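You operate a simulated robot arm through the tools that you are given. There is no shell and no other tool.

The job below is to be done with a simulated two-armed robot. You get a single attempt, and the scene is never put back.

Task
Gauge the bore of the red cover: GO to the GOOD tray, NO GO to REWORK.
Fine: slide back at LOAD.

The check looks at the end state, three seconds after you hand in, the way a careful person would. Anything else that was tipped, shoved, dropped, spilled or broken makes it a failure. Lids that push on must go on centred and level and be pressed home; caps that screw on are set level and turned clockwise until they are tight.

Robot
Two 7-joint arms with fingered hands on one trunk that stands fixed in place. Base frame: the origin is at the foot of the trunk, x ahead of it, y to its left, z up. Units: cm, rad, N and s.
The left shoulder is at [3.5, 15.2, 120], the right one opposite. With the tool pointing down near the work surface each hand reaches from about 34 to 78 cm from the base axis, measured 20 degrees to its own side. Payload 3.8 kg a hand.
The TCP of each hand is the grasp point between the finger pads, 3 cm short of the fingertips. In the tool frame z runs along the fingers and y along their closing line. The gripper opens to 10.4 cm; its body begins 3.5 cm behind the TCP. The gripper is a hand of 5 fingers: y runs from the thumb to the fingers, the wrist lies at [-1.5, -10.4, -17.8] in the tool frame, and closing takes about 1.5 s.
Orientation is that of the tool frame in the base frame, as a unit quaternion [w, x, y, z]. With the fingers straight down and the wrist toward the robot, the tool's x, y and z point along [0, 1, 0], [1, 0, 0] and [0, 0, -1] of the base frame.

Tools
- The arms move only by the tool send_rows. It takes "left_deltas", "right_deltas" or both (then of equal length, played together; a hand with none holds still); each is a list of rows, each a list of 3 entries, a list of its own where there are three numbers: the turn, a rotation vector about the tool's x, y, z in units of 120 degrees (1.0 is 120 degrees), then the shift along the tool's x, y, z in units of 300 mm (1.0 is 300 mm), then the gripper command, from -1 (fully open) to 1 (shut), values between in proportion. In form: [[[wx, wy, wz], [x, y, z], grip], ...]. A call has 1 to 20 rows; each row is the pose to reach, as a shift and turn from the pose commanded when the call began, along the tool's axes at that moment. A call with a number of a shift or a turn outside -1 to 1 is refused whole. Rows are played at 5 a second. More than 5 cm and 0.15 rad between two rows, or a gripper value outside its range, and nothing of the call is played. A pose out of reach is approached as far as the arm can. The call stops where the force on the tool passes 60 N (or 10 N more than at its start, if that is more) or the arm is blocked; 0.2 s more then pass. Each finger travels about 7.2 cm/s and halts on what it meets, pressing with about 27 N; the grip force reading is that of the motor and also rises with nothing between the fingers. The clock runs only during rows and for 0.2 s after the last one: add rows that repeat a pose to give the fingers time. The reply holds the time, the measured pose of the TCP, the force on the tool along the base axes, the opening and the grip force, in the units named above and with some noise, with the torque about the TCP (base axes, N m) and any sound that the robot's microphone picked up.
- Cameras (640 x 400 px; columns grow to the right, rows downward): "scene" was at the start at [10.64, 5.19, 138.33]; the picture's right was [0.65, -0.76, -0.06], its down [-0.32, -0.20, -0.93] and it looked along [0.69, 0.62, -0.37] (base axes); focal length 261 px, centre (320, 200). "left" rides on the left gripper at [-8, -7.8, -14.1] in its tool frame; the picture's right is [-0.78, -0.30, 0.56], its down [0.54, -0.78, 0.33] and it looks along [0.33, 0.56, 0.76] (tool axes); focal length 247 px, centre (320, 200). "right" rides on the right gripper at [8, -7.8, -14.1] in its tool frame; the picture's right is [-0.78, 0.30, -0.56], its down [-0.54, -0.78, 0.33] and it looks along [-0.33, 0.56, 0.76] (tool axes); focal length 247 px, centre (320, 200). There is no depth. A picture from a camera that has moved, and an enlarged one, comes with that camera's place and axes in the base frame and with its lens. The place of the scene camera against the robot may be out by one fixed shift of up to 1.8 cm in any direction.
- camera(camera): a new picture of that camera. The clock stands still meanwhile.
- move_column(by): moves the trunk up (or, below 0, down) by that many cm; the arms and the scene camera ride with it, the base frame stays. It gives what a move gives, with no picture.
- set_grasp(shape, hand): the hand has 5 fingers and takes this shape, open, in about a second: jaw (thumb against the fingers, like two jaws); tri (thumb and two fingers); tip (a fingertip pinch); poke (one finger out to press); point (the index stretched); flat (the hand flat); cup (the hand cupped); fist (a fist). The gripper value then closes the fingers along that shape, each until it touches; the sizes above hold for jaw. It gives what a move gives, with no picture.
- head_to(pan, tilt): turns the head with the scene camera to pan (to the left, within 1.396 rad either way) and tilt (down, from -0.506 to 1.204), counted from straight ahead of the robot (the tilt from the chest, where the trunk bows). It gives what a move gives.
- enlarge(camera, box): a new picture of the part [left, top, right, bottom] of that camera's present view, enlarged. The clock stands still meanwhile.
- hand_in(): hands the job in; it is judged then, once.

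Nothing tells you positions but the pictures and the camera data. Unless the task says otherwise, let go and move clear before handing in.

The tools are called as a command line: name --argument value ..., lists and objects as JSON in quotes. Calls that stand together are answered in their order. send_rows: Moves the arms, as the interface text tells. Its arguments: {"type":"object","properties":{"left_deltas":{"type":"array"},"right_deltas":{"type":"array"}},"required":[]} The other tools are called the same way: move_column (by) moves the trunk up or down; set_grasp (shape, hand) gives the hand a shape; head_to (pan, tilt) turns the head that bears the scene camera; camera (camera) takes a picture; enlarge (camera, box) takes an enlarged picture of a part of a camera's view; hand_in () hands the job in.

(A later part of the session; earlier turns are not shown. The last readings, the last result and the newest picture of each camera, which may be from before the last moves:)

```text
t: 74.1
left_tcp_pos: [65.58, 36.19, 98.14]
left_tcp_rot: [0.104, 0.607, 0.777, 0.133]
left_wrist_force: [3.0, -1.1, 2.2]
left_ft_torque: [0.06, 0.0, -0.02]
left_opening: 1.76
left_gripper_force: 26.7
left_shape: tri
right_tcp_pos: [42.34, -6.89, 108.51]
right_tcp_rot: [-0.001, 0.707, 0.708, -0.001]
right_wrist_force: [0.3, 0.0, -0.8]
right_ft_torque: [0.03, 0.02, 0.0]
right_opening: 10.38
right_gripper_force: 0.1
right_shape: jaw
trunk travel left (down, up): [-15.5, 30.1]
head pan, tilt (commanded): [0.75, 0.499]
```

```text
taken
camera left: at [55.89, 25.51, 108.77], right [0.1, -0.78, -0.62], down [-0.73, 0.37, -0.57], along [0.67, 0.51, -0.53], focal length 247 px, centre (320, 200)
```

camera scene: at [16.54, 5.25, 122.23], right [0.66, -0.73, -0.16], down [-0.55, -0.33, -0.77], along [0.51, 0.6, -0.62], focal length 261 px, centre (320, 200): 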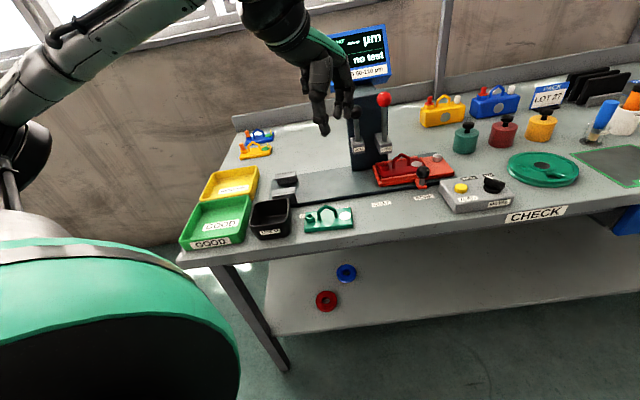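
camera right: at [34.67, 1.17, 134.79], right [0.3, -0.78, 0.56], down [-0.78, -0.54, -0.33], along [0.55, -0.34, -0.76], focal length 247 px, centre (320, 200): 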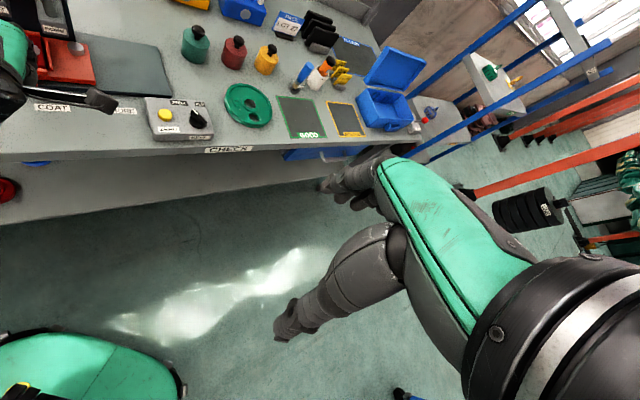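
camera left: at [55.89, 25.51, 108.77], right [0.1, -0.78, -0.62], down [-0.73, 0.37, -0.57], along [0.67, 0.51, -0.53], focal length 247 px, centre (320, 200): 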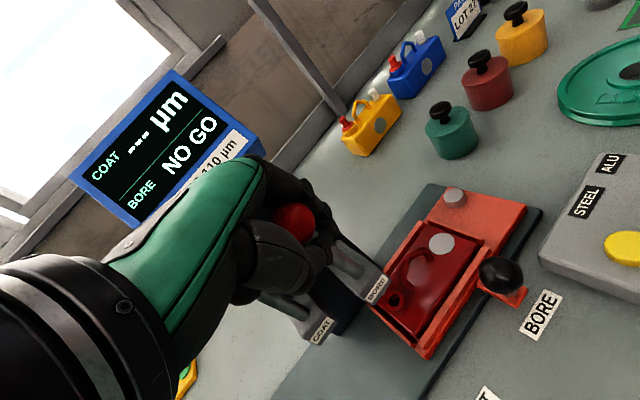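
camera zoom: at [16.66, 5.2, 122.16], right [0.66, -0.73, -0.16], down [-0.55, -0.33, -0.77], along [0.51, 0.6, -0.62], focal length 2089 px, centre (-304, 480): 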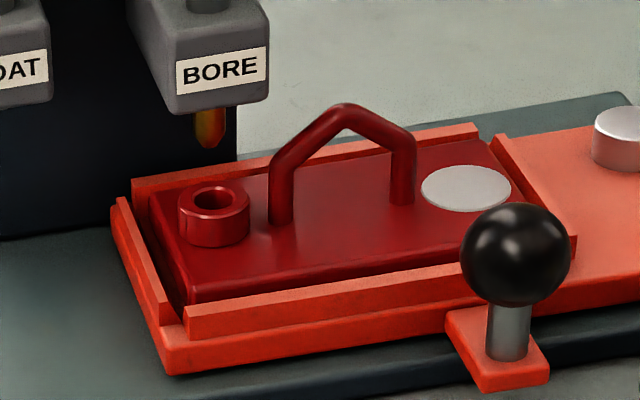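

The readout now shows "NO GO", and the fingers slipped down past the knob as the plug stopped at the bore. Before trusting that, I'll check whether the plug was really centred, comparing the bore and plug sizes.

enlarge --camera "left" --box '[370, 270, 434, 320]'

enlarge --camera "scene" --box '[376, 145, 408, 175]'

enlarge --camera "left" --box '[60, 60, 300, 240]'

enlarge --camera "left" --box '[240, 150, 400, 320]'

```text
8.00 times, centred on (402, 295) of left
camera zoom: at [55.89, 25.51, 108.77], right [0.1, -0.78, -0.62], down [-0.73, 0.37, -0.57], along [0.67, 0.51, -0.53], focal length 1976 px, centre (-336, -560)
```

zoom: 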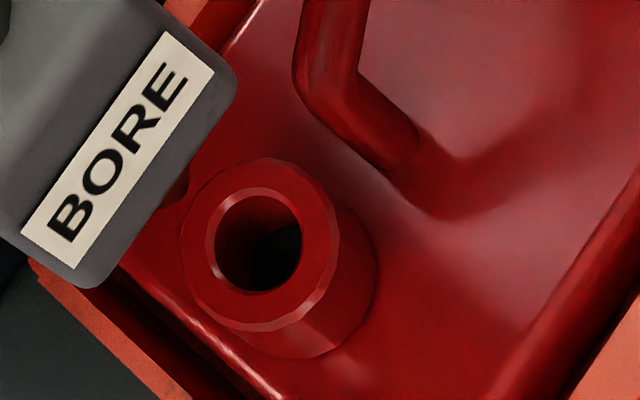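

```text
13.33 times, centred on (392, 160) of scene
camera zoom: at [16.66, 5.2, 122.16], right [0.66, -0.73, -0.16], down [-0.55, -0.33, -0.77], along [0.51, 0.6, -0.62], focal length 3481 px, centre (-640, 733)
```

zoom: 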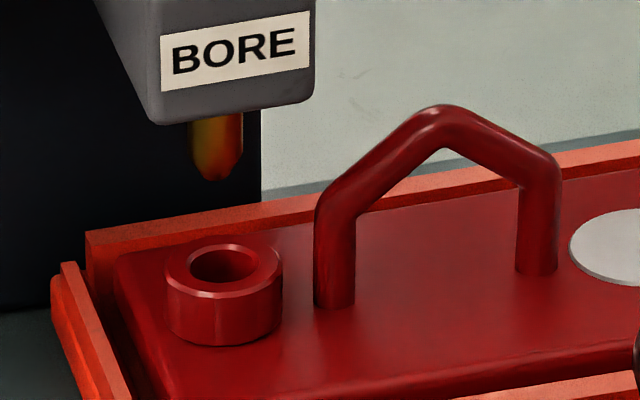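

```text
2.22 times, centred on (180, 150) of left
camera zoom: at [55.89, 25.51, 108.77], right [0.1, -0.78, -0.62], down [-0.73, 0.37, -0.57], along [0.67, 0.51, -0.53], focal length 549 px, centre (631, 311)
```

zoom: 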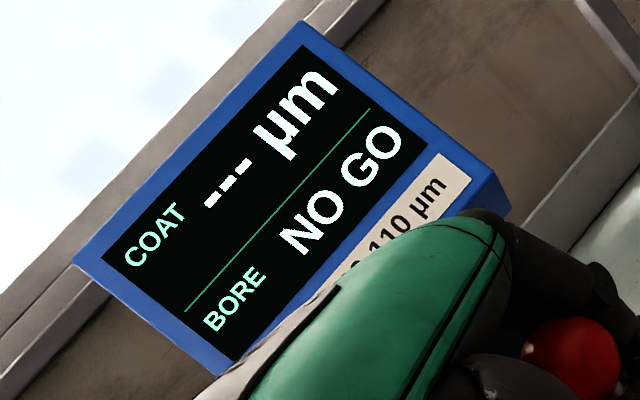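

```text
2.35 times, centred on (320, 235) of left
camera zoom: at [55.89, 25.51, 108.77], right [0.1, -0.78, -0.62], down [-0.73, 0.37, -0.57], along [0.67, 0.51, -0.53], focal length 581 px, centre (320, 118)
```

zoom: 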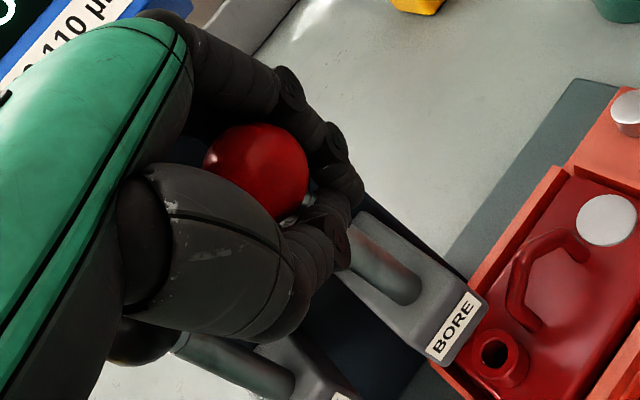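

The screen clearly reads NO GO, but the plug sat about 0.15 cm left of the bore's centre, so I want to rule out a false stop. I'll look as closely as I can at the bore width against the plug width.

enlarge --camera "scene" --box '[382, 148, 402, 168]'

enlarge --camera "left" --box '[380, 284, 412, 316]'

```text
16.00 times, centred on (392, 158) of scene
camera zoom: at [16.66, 5.2, 122.16], right [0.66, -0.73, -0.16], down [-0.55, -0.33, -0.77], along [0.51, 0.6, -0.62], focal length 4177 px, centre (-832, 872)
```

zoom: 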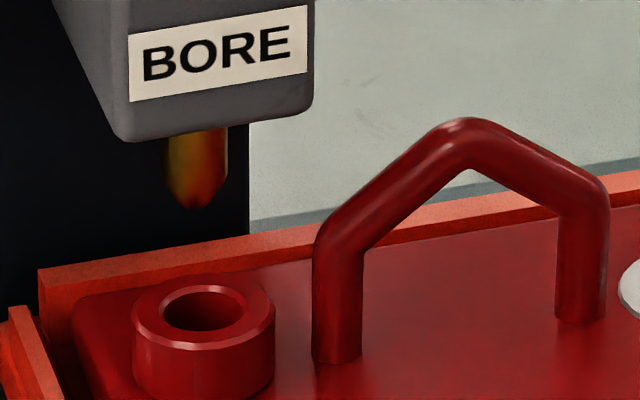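

```text
12.50 times, centred on (396, 300) of left
camera zoom: at [55.89, 25.51, 108.77], right [0.1, -0.78, -0.62], down [-0.73, 0.37, -0.57], along [0.67, 0.51, -0.53], focal length 3087 px, centre (-630, -1050)
```

zoom: 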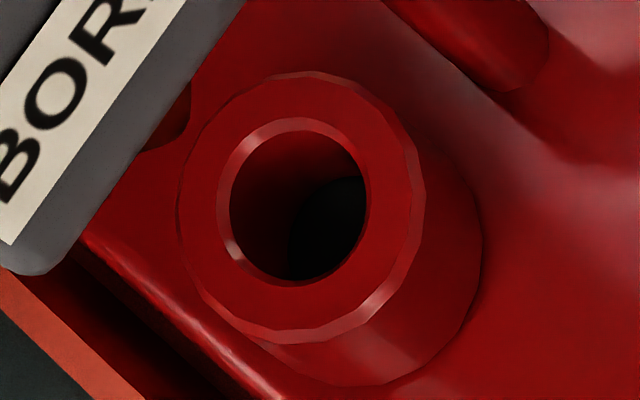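

The hole looks wider (about 1.15–1.2 cm) than the plug (about 1.03 cm), so a 0.15 cm offset could have stopped the plug on the rim and given a false NO GO. I'll redo the test properly centred; first I let the plunger rise with the hand and release it.

send_rows --left_deltas '[[[0, 0, 0], [0, 0.0057, -0.0157], 1], [[0, 0, 0], [0, 0.0114, -0.0313], 1], [[0, 0, 0], [0, 0.0171, -0.047], 1], [[0, 0, 0], [0, 0.0171, -0.047], 1]]'

enlarge --camera "left" --box '[240, 150, 400, 320]'

enlarge --camera "scene" --box '[330, 70, 458, 190]'

```text
t: 75.1
left_tcp_pos: [65.68, 36.14, 99.73]
left_tcp_rot: [0.104, 0.607, 0.776, 0.135]
left_wrist_force: [2.4, -1.4, -11.0]
left_ft_torque: [0.07, 0.11, -0.04]
left_opening: 1.7
left_gripper_force: 27.4
left_shape: tri
right_tcp_pos: [42.49, -6.79, 108.73]
right_tcp_rot: [0.0, 0.707, 0.707, 0.0]
right_wrist_force: [0.1, -0.5, 0.1]
right_ft_torque: [-0.02, 0.0, 0.01]
right_opening: 10.34
right_gripper_force: 0.1
right_shape: jaw
trunk travel left (down, up): [-15.5, 30.1]
head pan, tilt (commanded): [0.75, 0.499]
```

```text
2.35 times, centred on (320, 235) of left
camera zoom: at [55.97, 25.56, 110.37], right [0.1, -0.77, -0.63], down [-0.73, 0.37, -0.57], along [0.68, 0.51, -0.53], focal length 581 px, centre (320, 118)
```

zoom: 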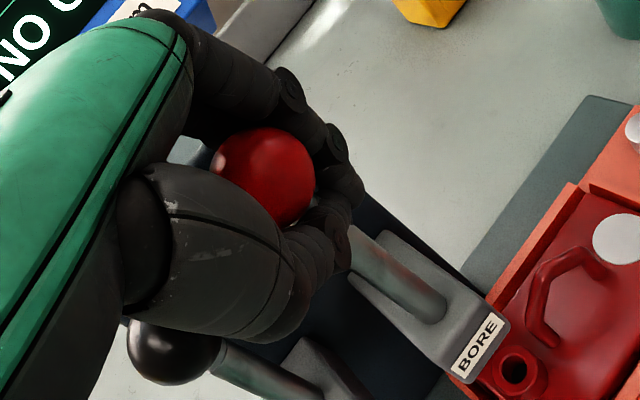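

```text
3.33 times, centred on (394, 130) of scene
camera zoom: at [16.74, 5.31, 122.18], right [0.66, -0.73, -0.16], down [-0.55, -0.33, -0.77], along [0.51, 0.6, -0.62], focal length 870 px, centre (73, 433)
```

zoom: 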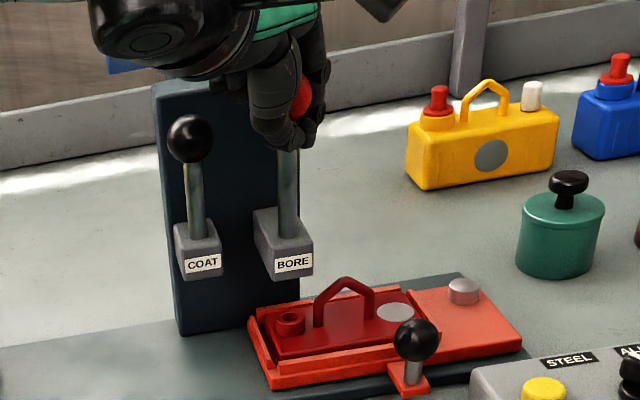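

The plunger is back at the top. I open and withdraw up along the finger axis.

send_rows --left_deltas '[[[0, 0, 0], [0, 0, 0.005], 0.6], [[0, 0, 0], [0, 0, 0.005], 0.2], [[0, 0, 0], [0, 0, 0.005], 0.13], [[0, 0, 0], [0, 0, -0.05], 0.13], [[0, 0, 0], [0, 0, -0.12], 0.13], [[0, 0, 0], [0, 0, -0.2], 0.13], [[0, 0, 0], [0, 0, -0.28], 0.13], [[0, 0, 0], [0, 0, -0.28], 0.13]]'

camera --camera "left"

enlarge --camera "left" --box '[400, 220, 560, 340]'

enlarge --camera "scene" --box '[366, 140, 446, 200]'

```text
t: 76.9
left_tcp_pos: [62.85, 35.41, 108.14]
left_tcp_rot: [0.107, 0.606, 0.776, 0.137]
left_wrist_force: [-0.7, -0.6, -0.4]
left_ft_torque: [0.01, -0.03, 0.0]
left_opening: 4.51
left_gripper_force: 0.0
left_shape: tri
right_tcp_pos: [42.3, -6.85, 108.61]
right_tcp_rot: [0.0, 0.707, 0.707, 0.001]
right_wrist_force: [0.5, -0.4, 0.0]
right_ft_torque: [-0.02, -0.01, -0.04]
right_opening: 10.34
right_gripper_force: 0.1
right_shape: jaw
trunk travel left (down, up): [-15.5, 30.1]
head pan, tilt (commanded): [0.75, 0.499]
```

```text
taken
camera left: at [53.07, 24.82, 118.75], right [0.1, -0.77, -0.62], down [-0.73, 0.37, -0.58], along [0.68, 0.51, -0.53], focal length 247 px, centre (320, 200)
```

left: 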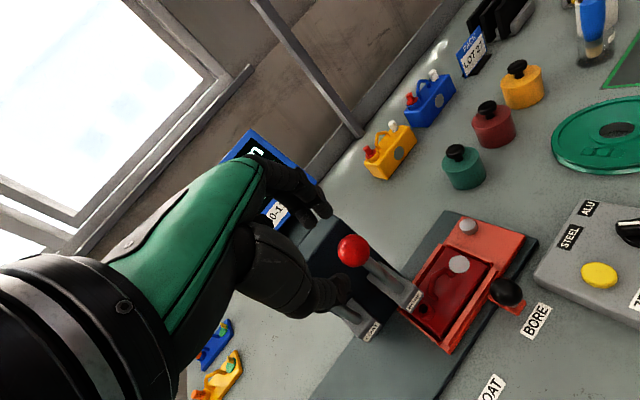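

```text
3.33 times, centred on (480, 280) of left
camera zoom: at [53.07, 24.82, 118.75], right [0.1, -0.77, -0.62], down [-0.73, 0.37, -0.58], along [0.68, 0.51, -0.53], focal length 823 px, centre (-213, -67)
```

zoom: 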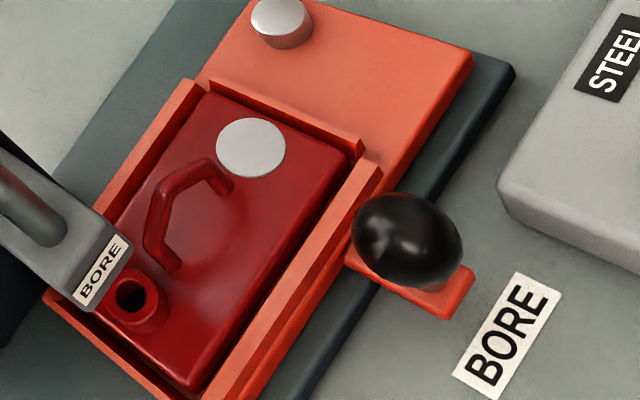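

```text
6.67 times, centred on (406, 170) of scene
camera zoom: at [16.58, 5.28, 122.22], right [0.66, -0.73, -0.16], down [-0.55, -0.33, -0.77], along [0.51, 0.6, -0.62], focal length 1740 px, centre (-253, 400)
```

zoom: 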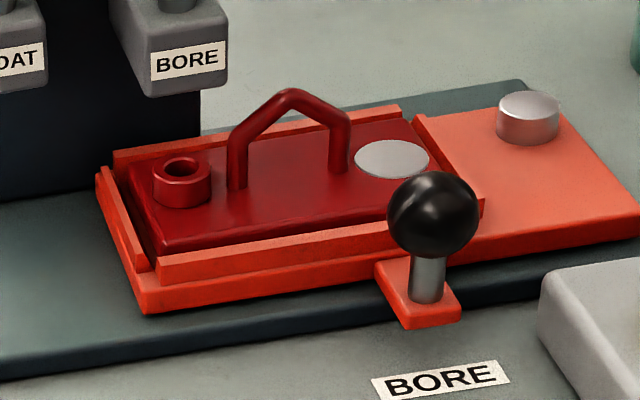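

The knob lines up with the BORE label to about 0.1 cm, while the cover lies slightly right of centre in the nest. The simplest way to centre the bore is to ease the slide about 0.15 cm to the left, so I'll go back to its knob.

send_rows --left_deltas '[[[0, 0, 0], [-0.08, -0.09, 0.01], 0.13], [[0, 0, 0], [-0.2, -0.18, 0.02], 0.13], [[0, 0, 0], [-0.331, -0.278, 0.041], 0.13], [[0, 0, 0], [-0.325, -0.262, 0.15], 0.13], [[0, 0, 0], [-0.319, -0.246, 0.265], 0.13], [[0, 0, 0], [-0.313, -0.23, 0.38], 0.13], [[0, 0, 0], [-0.3077, -0.214, 0.4877], 0.13], [[0, 0, 0], [-0.3077, -0.214, 0.4877], 0.13]]'

camera --camera "left"

enlarge --camera "left" --box '[260, 170, 460, 295]'

```text
t: 78.7
left_tcp_pos: [63.98, 26.24, 92.27]
left_tcp_rot: [0.107, 0.606, 0.776, 0.137]
left_wrist_force: [-0.3, -0.3, 0.5]
left_ft_torque: [-0.02, 0.01, 0.04]
left_opening: 4.51
left_gripper_force: 0.0
left_shape: tri
right_tcp_pos: [42.2, -6.89, 108.68]
right_tcp_rot: [-0.001, 0.707, 0.707, 0.0]
right_wrist_force: [-0.5, 1.7, -0.2]
right_ft_torque: [0.01, 0.03, -0.03]
right_opening: 10.37
right_gripper_force: 0.0
right_shape: jaw
trunk travel left (down, up): [-15.5, 30.1]
head pan, tilt (commanded): [0.75, 0.499]
```

```text
taken
camera left: at [54.22, 15.65, 102.75], right [0.1, -0.77, -0.62], down [-0.73, 0.37, -0.58], along [0.68, 0.51, -0.52], focal length 247 px, centre (320, 200)
```

left: 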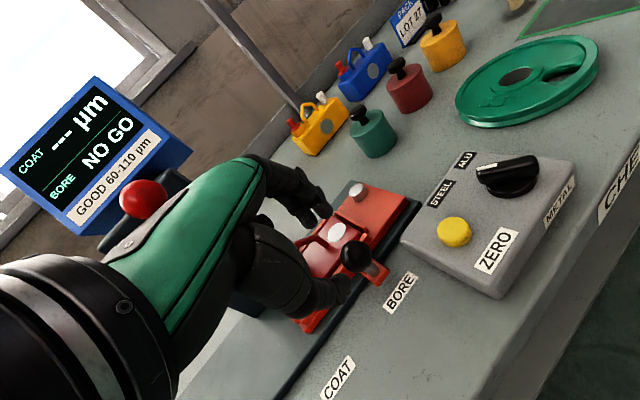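

```text
3.20 times, centred on (360, 232) of left
camera zoom: at [54.22, 15.65, 102.75], right [0.1, -0.77, -0.62], down [-0.73, 0.37, -0.58], along [0.68, 0.51, -0.52], focal length 790 px, centre (192, 96)
```

zoom: 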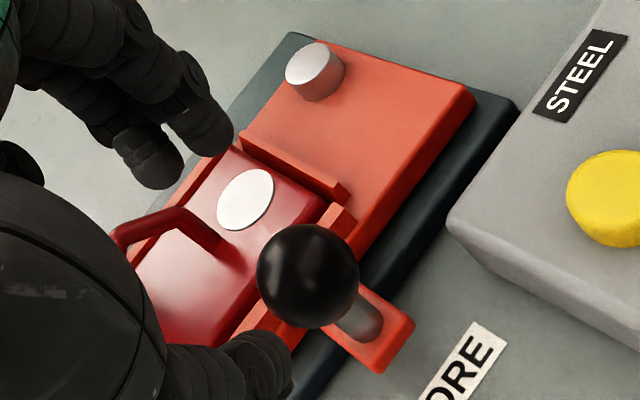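

The readout still shows NO GO from the last press, and the slide knob is in line with the fingers. I go in and grip it.

send_rows --left_deltas '[[[0, 0, 0], [-0.002, 0.001, 0.05], 0.13], [[0, 0, 0], [-0.005, 0.002, 0.1], 0.13], [[0, 0, 0], [-0.005, 0.0023, 0.14], 0.13], [[0, 0, 0], [-0.005, 0.0023, 0.1707], 0.13], [[0, 0, 0], [-0.005, 0.0023, 0.1707], 0.13], [[0, 0, 0], [-0.005, 0.0023, 0.1707], 0.4], [[0, 0, 0], [-0.005, 0.0023, 0.1707], 0.6], [[0, 0, 0], [-0.005, 0.0023, 0.1707], 0.8], [[0, 0, 0], [-0.005, 0.0023, 0.1707], 1], [[0, 0, 0], [-0.005, 0.0023, 0.1707], 1], [[0, 0, 0], [-0.005, 0.0023, 0.1707], 1]]'

enlarge --camera "scene" --box '[366, 140, 446, 200]'

enlarge --camera "left" --box '[240, 160, 440, 285]'

```text
t: 81.1
left_tcp_pos: [65.88, 26.72, 87.14]
left_tcp_rot: [0.105, 0.607, 0.776, 0.134]
left_wrist_force: [-1.2, -0.2, -7.0]
left_ft_torque: [-0.05, 0.06, -0.02]
left_opening: 1.91
left_gripper_force: 26.7
left_shape: tri
right_tcp_pos: [42.43, -6.7, 108.73]
right_tcp_rot: [-0.001, 0.708, 0.706, 0.0]
right_wrist_force: [0.0, -0.9, -0.6]
right_ft_torque: [-0.02, 0.0, -0.01]
right_opening: 10.35
right_gripper_force: 0.1
right_shape: jaw
trunk travel left (down, up): [-15.5, 30.1]
head pan, tilt (commanded): [0.75, 0.499]
```

```text
6.67 times, centred on (406, 170) of scene
camera zoom: at [16.61, 5.28, 122.21], right [0.66, -0.73, -0.16], down [-0.55, -0.33, -0.77], along [0.51, 0.6, -0.62], focal length 1740 px, centre (-253, 400)
```

zoom: 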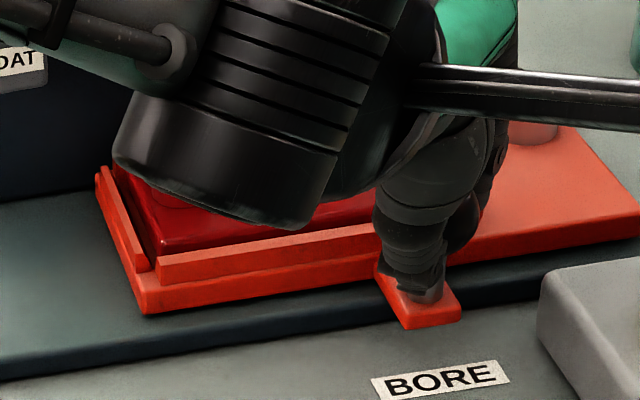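

```text
3.20 times, centred on (340, 222) of left
camera zoom: at [56.05, 15.98, 97.76], right [0.1, -0.77, -0.62], down [-0.73, 0.37, -0.58], along [0.68, 0.51, -0.53], focal length 790 px, centre (256, 128)
```

zoom: 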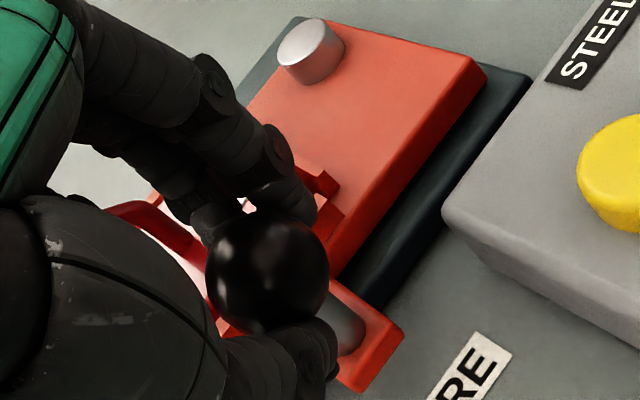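

The slide knob is held. I ease it 0.2 cm to the left and read the force.

send_rows --left_deltas '[[[0, 0, 0], [0.0029, -0.0016, -0.0006], 1], [[0, 0, 0], [0.0057, -0.0032, -0.0012], 1], [[0, 0, 0], [0.0057, -0.0032, -0.0012], 1], [[0, 0, 0], [0.0057, -0.0032, -0.0012], 1]]'

enlarge --camera "scene" --box '[366, 140, 446, 200]'

```text
t: 82.1
left_tcp_pos: [65.69, 26.8, 87.18]
left_tcp_rot: [0.107, 0.607, 0.775, 0.136]
left_wrist_force: [0.9, -4.4, -7.2]
left_ft_torque: [-0.08, 0.02, -0.02]
left_opening: 1.92
left_gripper_force: 27.0
left_shape: tri
right_tcp_pos: [42.4, -6.97, 108.8]
right_tcp_rot: [0.001, 0.707, 0.707, -0.001]
right_wrist_force: [1.1, -0.3, 0.3]
right_ft_torque: [0.01, 0.01, -0.03]
right_opening: 10.37
right_gripper_force: 0.1
right_shape: jaw
trunk travel left (down, up): [-15.5, 30.1]
head pan, tilt (commanded): [0.75, 0.499]
```

```text
6.67 times, centred on (406, 170) of scene
camera zoom: at [16.66, 5.24, 122.21], right [0.66, -0.73, -0.16], down [-0.55, -0.33, -0.77], along [0.51, 0.6, -0.62], focal length 1740 px, centre (-253, 400)
```

zoom: 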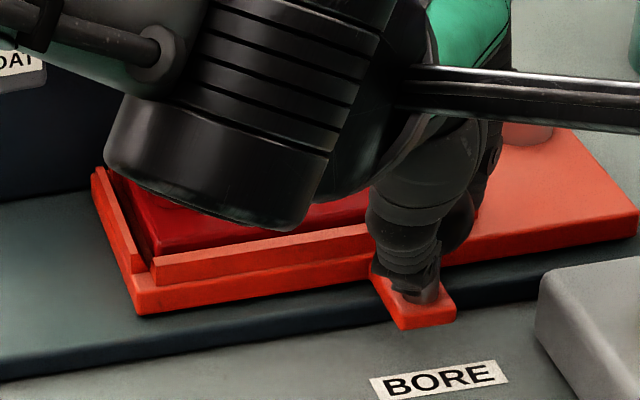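

The pull is +3.8 N at this spot. I'll ease another 0.15 cm left to see whether it behaves like a spring catch or plain friction.

send_rows --left_deltas '[[[0, 0, 0], [0.0022, -0.0012, -0.0005], 1], [[0, 0, 0], [0.0043, -0.0024, -0.0009], 1], [[0, 0, 0], [0.0043, -0.0024, -0.0009], 1], [[0, 0, 0], [0.0043, -0.0024, -0.0009], 1]]'

enlarge --camera "scene" --box '[366, 140, 446, 200]'

```text
t: 83.1
left_tcp_pos: [65.67, 26.77, 87.13]
left_tcp_rot: [0.106, 0.606, 0.776, 0.137]
left_wrist_force: [0.8, -5.3, -8.1]
left_ft_torque: [-0.11, 0.04, -0.05]
left_opening: 1.91
left_gripper_force: 27.0
left_shape: tri
right_tcp_pos: [42.45, -6.82, 108.65]
right_tcp_rot: [-0.001, 0.707, 0.707, -0.001]
right_wrist_force: [0.0, -0.6, -0.2]
right_ft_torque: [0.01, -0.05, -0.01]
right_opening: 10.39
right_gripper_force: 0.1
right_shape: jaw
trunk travel left (down, up): [-15.5, 30.1]
head pan, tilt (commanded): [0.75, 0.499]
```

```text
6.67 times, centred on (406, 170) of scene
camera zoom: at [16.66, 5.22, 122.21], right [0.66, -0.73, -0.16], down [-0.55, -0.33, -0.77], along [0.51, 0.6, -0.62], focal length 1740 px, centre (-253, 400)
```

zoom: 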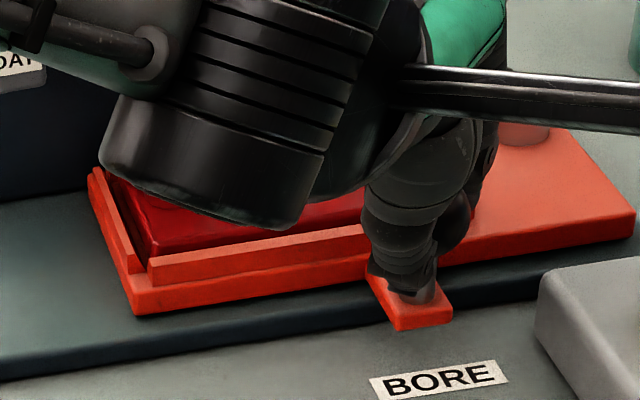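

The force stays around 4 N, so it behaves like plain friction and the slide has moved about 0.2–0.25 cm. I release the knob and withdraw to check the alignment.

send_rows --left_deltas '[[[0, 0, 0], [0, 0, 0], 0.6], [[0, 0, 0], [0, 0, 0], 0.2], [[0, 0, 0], [0, 0, 0], 0.13], [[0, 0, 0], [0, 0, 0], 0.13], [[0, 0, 0], [0, 0, -0.06], 0.13], [[0, 0, 0], [0, 0, -0.14], 0.13], [[0, 0, 0], [0, 0, -0.25], 0.13], [[0, 0, 0], [0, -0.1, -0.35], 0.13], [[0, 0, 0], [0.1, -0.2, -0.45], 0.13], [[0, 0, 0], [0.2, -0.2, -0.55], 0.13], [[0, 0, 0], [0.2, -0.2, -0.55], 0.13]]'

enlarge --camera "scene" --box '[366, 140, 446, 200]'

camera --camera "left"

```text
refused: row 9 steps farther than a row can; nothing moved
```

```text
6.67 times, centred on (406, 170) of scene
camera zoom: at [16.66, 5.22, 122.21], right [0.66, -0.73, -0.16], down [-0.55, -0.33, -0.77], along [0.51, 0.6, -0.62], focal length 1740 px, centre (-253, 400)
```

zoom: 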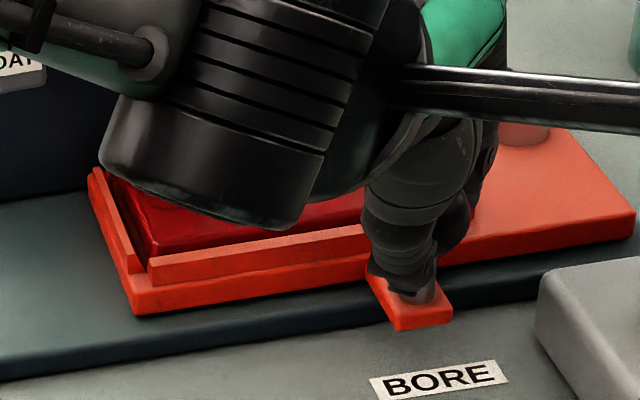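

```text
taken
camera left: at [55.87, 16.2, 97.77], right [0.1, -0.77, -0.62], down [-0.73, 0.37, -0.58], along [0.68, 0.51, -0.53], focal length 247 px, centre (320, 200)
```

left: 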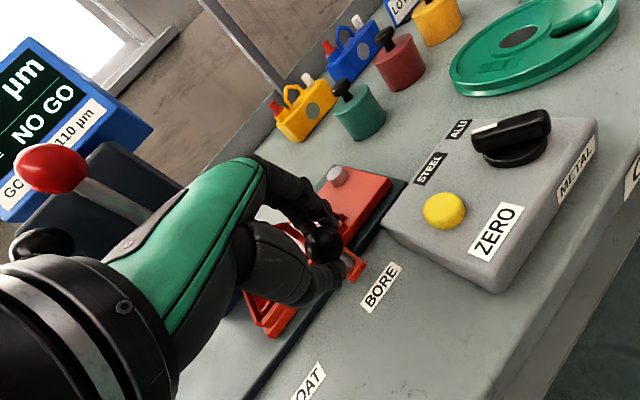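

That call was refused because one step was too long, so nothing moved and the knob is still held. I'll send the release and withdrawal again in smaller steps.

send_rows --left_deltas '[[[0, 0, 0], [0, 0, 0], 0.6], [[0, 0, 0], [0, 0, 0], 0.2], [[0, 0, 0], [0, 0, 0], 0.13], [[0, 0, 0], [0, 0, 0], 0.13], [[0, 0, 0], [0, 0, -0.06], 0.13], [[0, 0, 0], [0, 0, -0.14], 0.13], [[0, 0, 0], [0, 0, -0.25], 0.13], [[0, 0, 0], [0, -0.08, -0.34], 0.13], [[0, 0, 0], [0.07, -0.14, -0.42], 0.13], [[0, 0, 0], [0.15, -0.18, -0.5], 0.13], [[0, 0, 0], [0.24, -0.2, -0.57], 0.13], [[0, 0, 0], [0.24, -0.2, -0.57], 0.13]]'

enlarge --camera "scene" --box '[366, 140, 446, 200]'

enlarge --camera "scene" --box '[376, 145, 408, 175]'

camera --camera "left"

```text
t: 85.7
left_tcp_pos: [52.85, 30.99, 101.57]
left_tcp_rot: [0.105, 0.607, 0.775, 0.137]
left_wrist_force: [-0.4, 0.0, -0.8]
left_ft_torque: [-0.01, 0.01, 0.0]
left_opening: 4.48
left_gripper_force: 0.1
left_shape: tri
right_tcp_pos: [42.27, -6.89, 108.67]
right_tcp_rot: [-0.001, 0.707, 0.707, -0.001]
right_wrist_force: [-0.2, 0.4, 0.1]
right_ft_torque: [0.02, 0.01, -0.01]
right_opening: 10.37
right_gripper_force: 0.0
right_shape: jaw
trunk travel left (down, up): [-15.5, 30.1]
head pan, tilt (commanded): [0.75, 0.499]
```

```text
6.67 times, centred on (406, 170) of scene
camera zoom: at [16.59, 5.21, 122.22], right [0.66, -0.73, -0.16], down [-0.55, -0.33, -0.77], along [0.51, 0.6, -0.62], focal length 1740 px, centre (-253, 400)
```

zoom: 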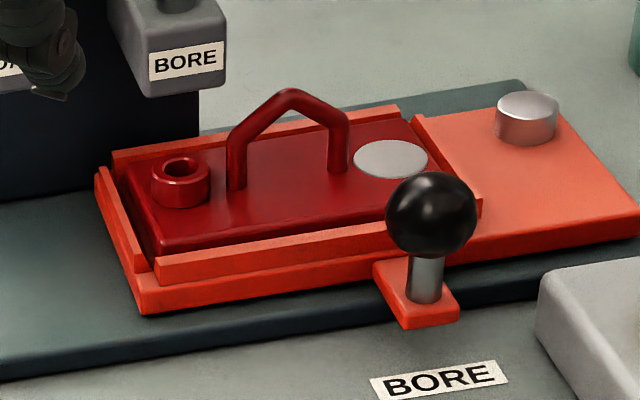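

```text
13.33 times, centred on (392, 160) of scene
camera zoom: at [16.59, 5.21, 122.22], right [0.66, -0.73, -0.16], down [-0.55, -0.33, -0.77], along [0.51, 0.6, -0.62], focal length 3481 px, centre (-640, 733)
```

zoom: 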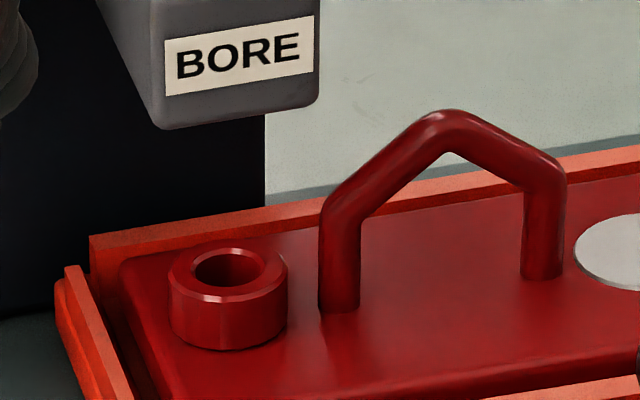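

```text
taken
camera left: at [43.03, 20.4, 112.04], right [0.1, -0.77, -0.63], down [-0.73, 0.37, -0.58], along [0.68, 0.51, -0.53], focal length 247 px, centre (320, 200)
```

left: 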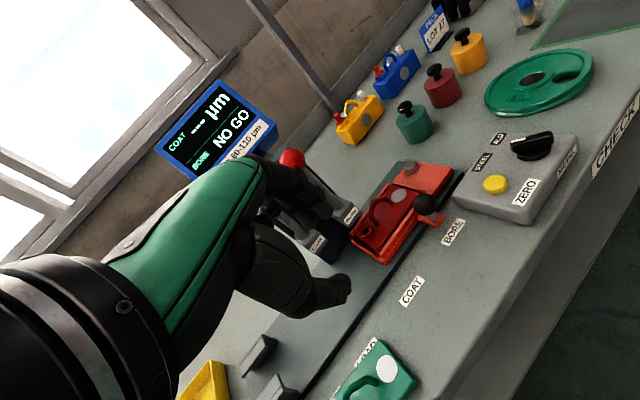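

The slide crept back to exactly where it was, so there is a spring catch at BORE and the slide itself is right. The cover is what sits about 0.15 cm too far right in the nest, so I'll nudge it left with closed fingertips against the right leg of its handle; first I move to a point above there.

send_rows --left_deltas '[[[0, 0, 0], [-0.041, 0.11, 0.051], 0.5], [[0, 0, 0], [-0.082, 0.22, 0.102], 0.8], [[0, 0, 0], [-0.124, 0.33, 0.153], 1], [[0, 0, 0], [-0.165, 0.44, 0.204], 1], [[0, 0, 0], [-0.206, 0.549, 0.255], 1], [[0, 0, 0], [-0.206, 0.549, 0.255], 1]]'

camera --camera "left"

enlarge --camera "scene" --box '[350, 90, 478, 200]'

```text
t: 87.1
left_tcp_pos: [71.78, 29.47, 99.58]
left_tcp_rot: [0.107, 0.606, 0.776, 0.137]
left_wrist_force: [-0.5, -0.9, -0.1]
left_ft_torque: [-0.01, 0.0, -0.01]
left_opening: 0.0
left_gripper_force: 27.1
left_shape: tri
right_tcp_pos: [42.21, -6.67, 108.72]
right_tcp_rot: [0.0, 0.707, 0.707, 0.001]
right_wrist_force: [-0.1, -0.6, -0.6]
right_ft_torque: [-0.01, -0.01, -0.01]
right_opening: 10.35
right_gripper_force: 0.0
right_shape: jaw
trunk travel left (down, up): [-15.5, 30.1]
head pan, tilt (commanded): [0.75, 0.499]
```

```text
taken
camera left: at [62.03, 18.84, 110.26], right [0.1, -0.77, -0.62], down [-0.73, 0.37, -0.58], along [0.68, 0.51, -0.52], focal length 247 px, centre (320, 200)
```

left: 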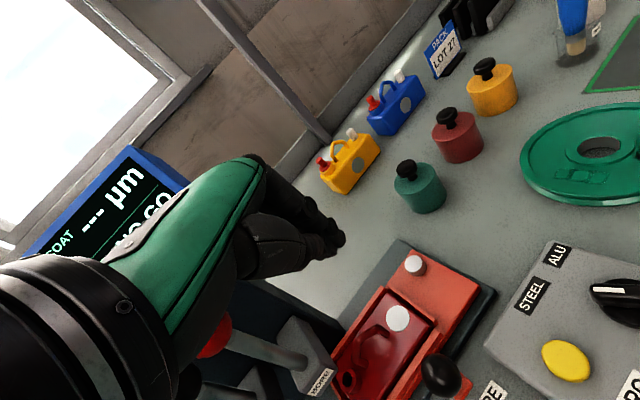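

```text
3.64 times, centred on (414, 145) of scene
camera zoom: at [16.46, 5.29, 122.25], right [0.66, -0.73, -0.16], down [-0.55, -0.33, -0.77], along [0.51, 0.6, -0.62], focal length 949 px, centre (-22, 400)
```

zoom: 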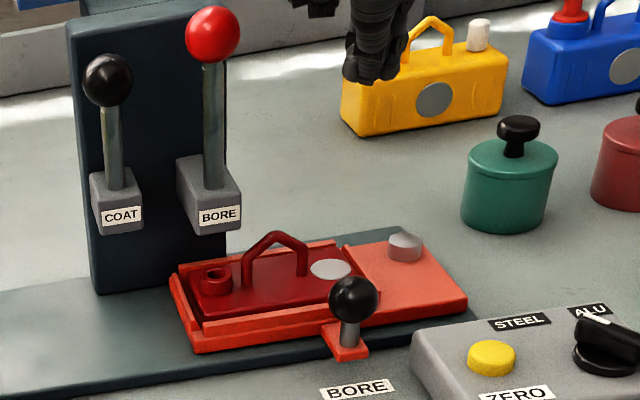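

The readout and gauge are in clear view and the fingertips are above the spot to the right of the handle. I lower them beside the handle's right leg, to about z 85 at the tips.

send_rows --left_deltas '[[[0, 0, 0], [0, -0.035, 0.096], 1], [[0, 0, 0], [0, -0.07, 0.193], 1], [[0, 0, 0], [0, -0.1, 0.275], 1], [[0, 0, 0], [0, -0.12, 0.33], 1], [[0, 0, 0], [0, -0.1322, 0.3635], 1], [[0, 0, 0], [0, -0.1322, 0.3635], 1]]'

camera --camera "left"

enlarge --camera "scene" --box '[366, 130, 462, 190]'

```text
t: 88.5
left_tcp_pos: [71.79, 29.54, 88.06]
left_tcp_rot: [0.106, 0.606, 0.776, 0.137]
left_wrist_force: [0.6, -0.5, -0.2]
left_ft_torque: [-0.01, 0.0, -0.01]
left_opening: 0.0
left_gripper_force: 26.7
left_shape: tri
right_tcp_pos: [42.27, -6.9, 108.74]
right_tcp_rot: [0.0, 0.707, 0.708, 0.0]
right_wrist_force: [0.2, 0.7, 0.0]
right_ft_torque: [0.01, 0.01, -0.01]
right_opening: 10.36
right_gripper_force: 0.0
right_shape: jaw
trunk travel left (down, up): [-15.5, 30.1]
head pan, tilt (commanded): [0.75, 0.499]
```

```text
taken
camera left: at [62.04, 18.9, 98.64], right [0.1, -0.77, -0.62], down [-0.73, 0.37, -0.58], along [0.68, 0.51, -0.52], focal length 247 px, centre (320, 200)
```

left: 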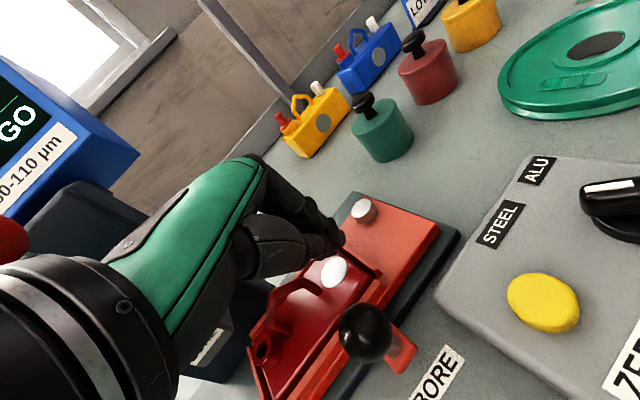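

```text
6.67 times, centred on (414, 160) of scene
camera zoom: at [16.54, 5.26, 122.24], right [0.66, -0.73, -0.16], down [-0.55, -0.33, -0.77], along [0.51, 0.6, -0.62], focal length 1740 px, centre (-307, 467)
```

zoom: 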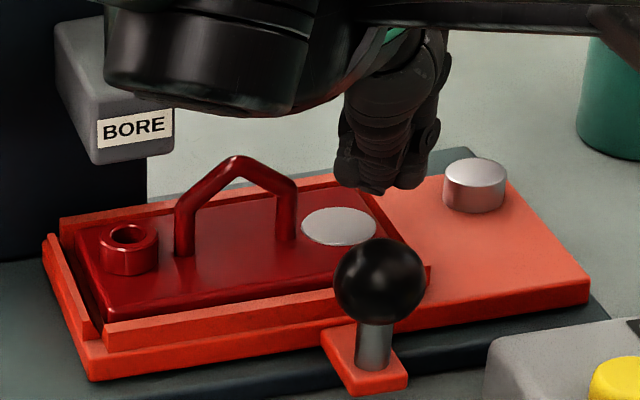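

The tips are down to the right of the handle, about 1.9 cm from its leg and a little too far back. I move 0.7 cm nearer and 1.4 cm left.

send_rows --left_deltas '[[[0, 0, 0], [-0.0118, -0.0189, -0.0069], 1], [[0, 0, 0], [0.0083, -0.0301, -0.011], 1], [[0, 0, 0], [0.0284, -0.0413, -0.015], 1], [[0, 0, 0], [0.0284, -0.0413, -0.015], 1]]'

enlarge --camera "scene" --box '[366, 130, 462, 190]'

enlarge --camera "left" --box '[240, 200, 400, 360]'

```text
t: 89.5
left_tcp_pos: [70.45, 30.07, 88.13]
left_tcp_rot: [0.107, 0.606, 0.776, 0.137]
left_wrist_force: [0.1, -0.4, 0.0]
left_ft_torque: [-0.02, 0.01, -0.03]
left_opening: 0.0
left_gripper_force: 26.8
left_shape: tri
right_tcp_pos: [42.34, -6.94, 108.6]
right_tcp_rot: [0.001, 0.707, 0.707, 0.0]
right_wrist_force: [0.0, 0.5, -0.1]
right_ft_torque: [0.02, -0.05, 0.0]
right_opening: 10.38
right_gripper_force: 0.0
right_shape: jaw
trunk travel left (down, up): [-15.5, 30.1]
head pan, tilt (commanded): [0.75, 0.499]
```

```text
6.67 times, centred on (414, 160) of scene
camera zoom: at [16.55, 5.25, 122.23], right [0.66, -0.73, -0.16], down [-0.55, -0.33, -0.77], along [0.51, 0.6, -0.62], focal length 1740 px, centre (-307, 467)
```

zoom: 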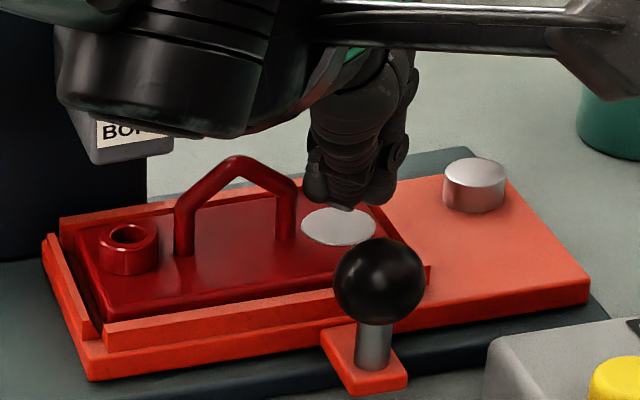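

```text
2.50 times, centred on (320, 280) of left
camera zoom: at [60.6, 19.37, 98.61], right [0.1, -0.77, -0.62], down [-0.73, 0.37, -0.58], along [0.68, 0.51, -0.53], focal length 617 px, centre (320, 0)
```

zoom: 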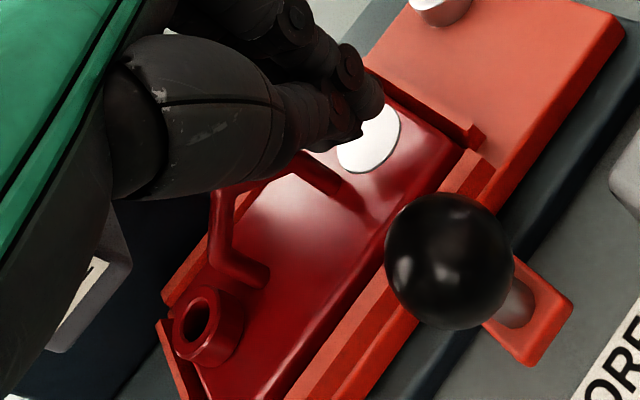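

The fingertips are now close to the leg with no contact force. I creep left 0.4 cm and look for the first movement of the cover.

send_rows --left_deltas '[[[0, 0, 0], [0.0057, -0.0032, -0.0012], 1], [[0, 0, 0], [0.0115, -0.0064, -0.0023], 1], [[0, 0, 0], [0.0115, -0.0064, -0.0023], 1]]'

enlarge --camera "scene" --box '[366, 130, 462, 190]'

enlarge --camera "left" --box '[240, 200, 400, 360]'

```text
t: 90.3
left_tcp_pos: [69.94, 30.33, 88.02]
left_tcp_rot: [0.108, 0.607, 0.776, 0.136]
left_wrist_force: [1.3, -0.7, 0.1]
left_ft_torque: [-0.03, -0.01, -0.02]
left_opening: 0.01
left_gripper_force: 26.9
left_shape: tri
right_tcp_pos: [42.34, -6.84, 108.73]
right_tcp_rot: [0.0, 0.707, 0.707, 0.0]
right_wrist_force: [0.4, 0.9, 0.7]
right_ft_torque: [-0.02, 0.02, 0.0]
right_opening: 10.36
right_gripper_force: 0.1
right_shape: jaw
trunk travel left (down, up): [-15.5, 30.1]
head pan, tilt (commanded): [0.75, 0.499]
```

```text
6.67 times, centred on (414, 160) of scene
camera zoom: at [16.57, 5.25, 122.23], right [0.66, -0.73, -0.16], down [-0.55, -0.33, -0.77], along [0.51, 0.6, -0.62], focal length 1740 px, centre (-307, 467)
```

zoom: 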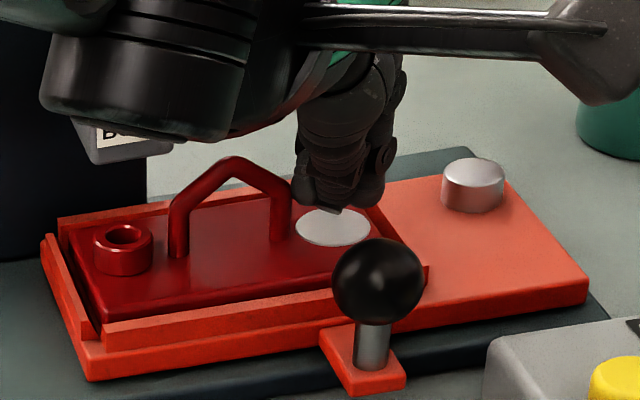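

```text
2.50 times, centred on (320, 280) of left
camera zoom: at [60.19, 19.62, 98.65], right [0.1, -0.77, -0.62], down [-0.73, 0.37, -0.58], along [0.68, 0.51, -0.53], focal length 617 px, centre (320, 0)
```

zoom: 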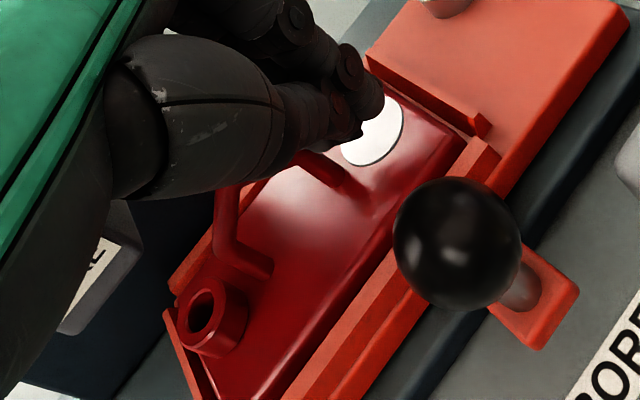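

The cover has moved left about 0.13–0.15 cm inside the nest, which is what I wanted. I back off to the right and up, then check.

send_rows --left_deltas '[[[0, 0, 0], [-0.0144, 0.008, 0.0029], 1], [[0, 0, 0], [-0.04, 0.022, 0.008], 1], [[0, 0, 0], [-0.04, 0.06, -0.09], 1], [[0, 0, 0], [-0.04, 0.1, -0.2], 1], [[0, 0, 0], [-0.04, 0.14, -0.31], 1], [[0, 0, 0], [-0.04, 0.17, -0.4], 1], [[0, 0, 0], [-0.04, 0.17, -0.4], 1]]'

enlarge --camera "scene" --box '[376, 145, 408, 175]'

enlarge --camera "scene" --box '[366, 130, 462, 190]'

```text
t: 91.9
left_tcp_pos: [71.06, 29.38, 100.96]
left_tcp_rot: [0.107, 0.606, 0.776, 0.136]
left_wrist_force: [-0.5, -0.1, -0.5]
left_ft_torque: [-0.01, -0.01, -0.01]
left_opening: 0.02
left_gripper_force: 27.1
left_shape: tri
right_tcp_pos: [42.37, -6.86, 108.76]
right_tcp_rot: [0.0, 0.707, 0.708, -0.001]
right_wrist_force: [-0.3, -0.6, 0.5]
right_ft_torque: [-0.03, -0.03, 0.04]
right_opening: 10.38
right_gripper_force: 0.0
right_shape: jaw
trunk travel left (down, up): [-15.5, 30.1]
head pan, tilt (commanded): [0.75, 0.499]
```

```text
13.33 times, centred on (392, 160) of scene
camera zoom: at [16.58, 5.28, 122.22], right [0.66, -0.73, -0.16], down [-0.55, -0.33, -0.77], along [0.51, 0.6, -0.62], focal length 3481 px, centre (-640, 733)
```

zoom: 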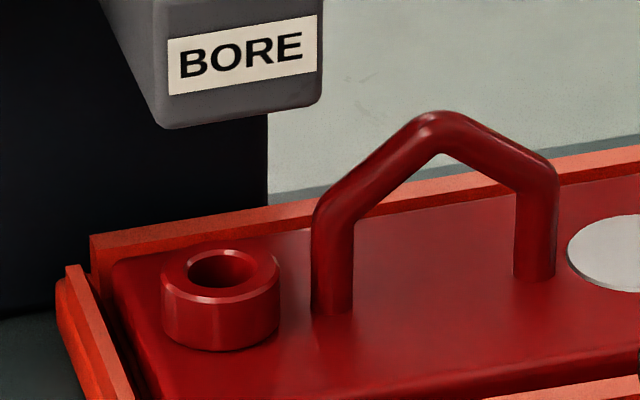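

```text
6.67 times, centred on (414, 160) of scene
camera zoom: at [16.58, 5.28, 122.22], right [0.66, -0.73, -0.16], down [-0.55, -0.33, -0.77], along [0.51, 0.6, -0.62], focal length 1740 px, centre (-307, 467)
```

zoom: 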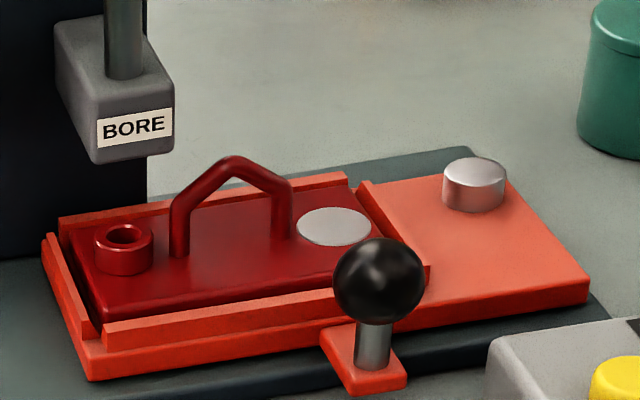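

The bore is now within about 0.05 cm of the plug's line, inside the clearance. I go back over to the red knob, opening the fingers on the way, to repeat the test.

send_rows --left_deltas '[[[0, 0, 0], [0, 0.0513, -0.141], 1], [[0, 0, 0], [0, 0.1026, -0.282], 0.8], [[0, 0, 0], [0.089, 0.05, -0.301], 0.5], [[0, 0, 0], [0.179, -0.003, -0.32], 0.2], [[0, 0, 0], [0.268, -0.0557, -0.3396], 0.13], [[0, 0, 0], [0.268, -0.091, -0.2425], 0.13], [[0, 0, 0], [0.268, -0.091, -0.2425], 0.13]]'

enlarge --camera "left" --box '[260, 170, 460, 320]'

camera --camera "left"

```text
t: 93.5
left_tcp_pos: [64.03, 35.86, 107.3]
left_tcp_rot: [0.107, 0.607, 0.776, 0.136]
left_wrist_force: [-0.3, 0.5, 0.1]
left_ft_torque: [-0.01, 0.02, 0.01]
left_opening: 4.49
left_gripper_force: 0.0
left_shape: tri
right_tcp_pos: [42.38, -6.73, 108.74]
right_tcp_rot: [0.001, 0.707, 0.707, 0.0]
right_wrist_force: [-0.1, -0.5, -0.2]
right_ft_torque: [-0.03, -0.01, -0.03]
right_opening: 10.37
right_gripper_force: 0.1
right_shape: jaw
trunk travel left (down, up): [-15.5, 30.1]
head pan, tilt (commanded): [0.75, 0.499]
```

```text
2.67 times, centred on (360, 245) of left
camera zoom: at [54.26, 25.25, 117.76], right [0.1, -0.77, -0.62], down [-0.73, 0.37, -0.58], along [0.68, 0.51, -0.53], focal length 659 px, centre (213, 80)
```

zoom: 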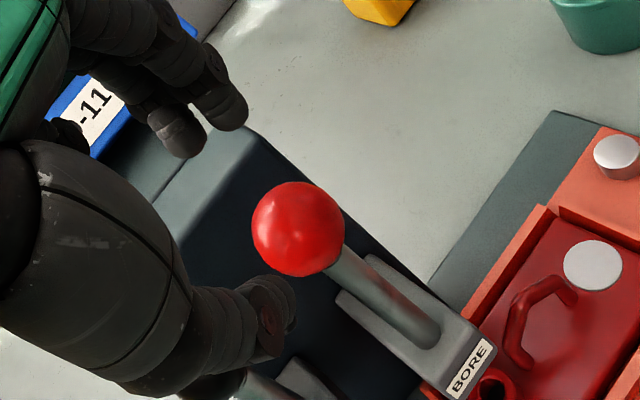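

```text
taken
camera left: at [54.26, 25.25, 117.76], right [0.1, -0.77, -0.62], down [-0.73, 0.37, -0.58], along [0.68, 0.51, -0.53], focal length 247 px, centre (320, 200)
```

left: 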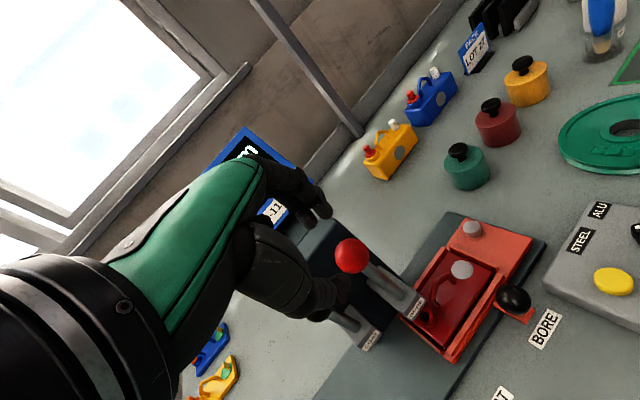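

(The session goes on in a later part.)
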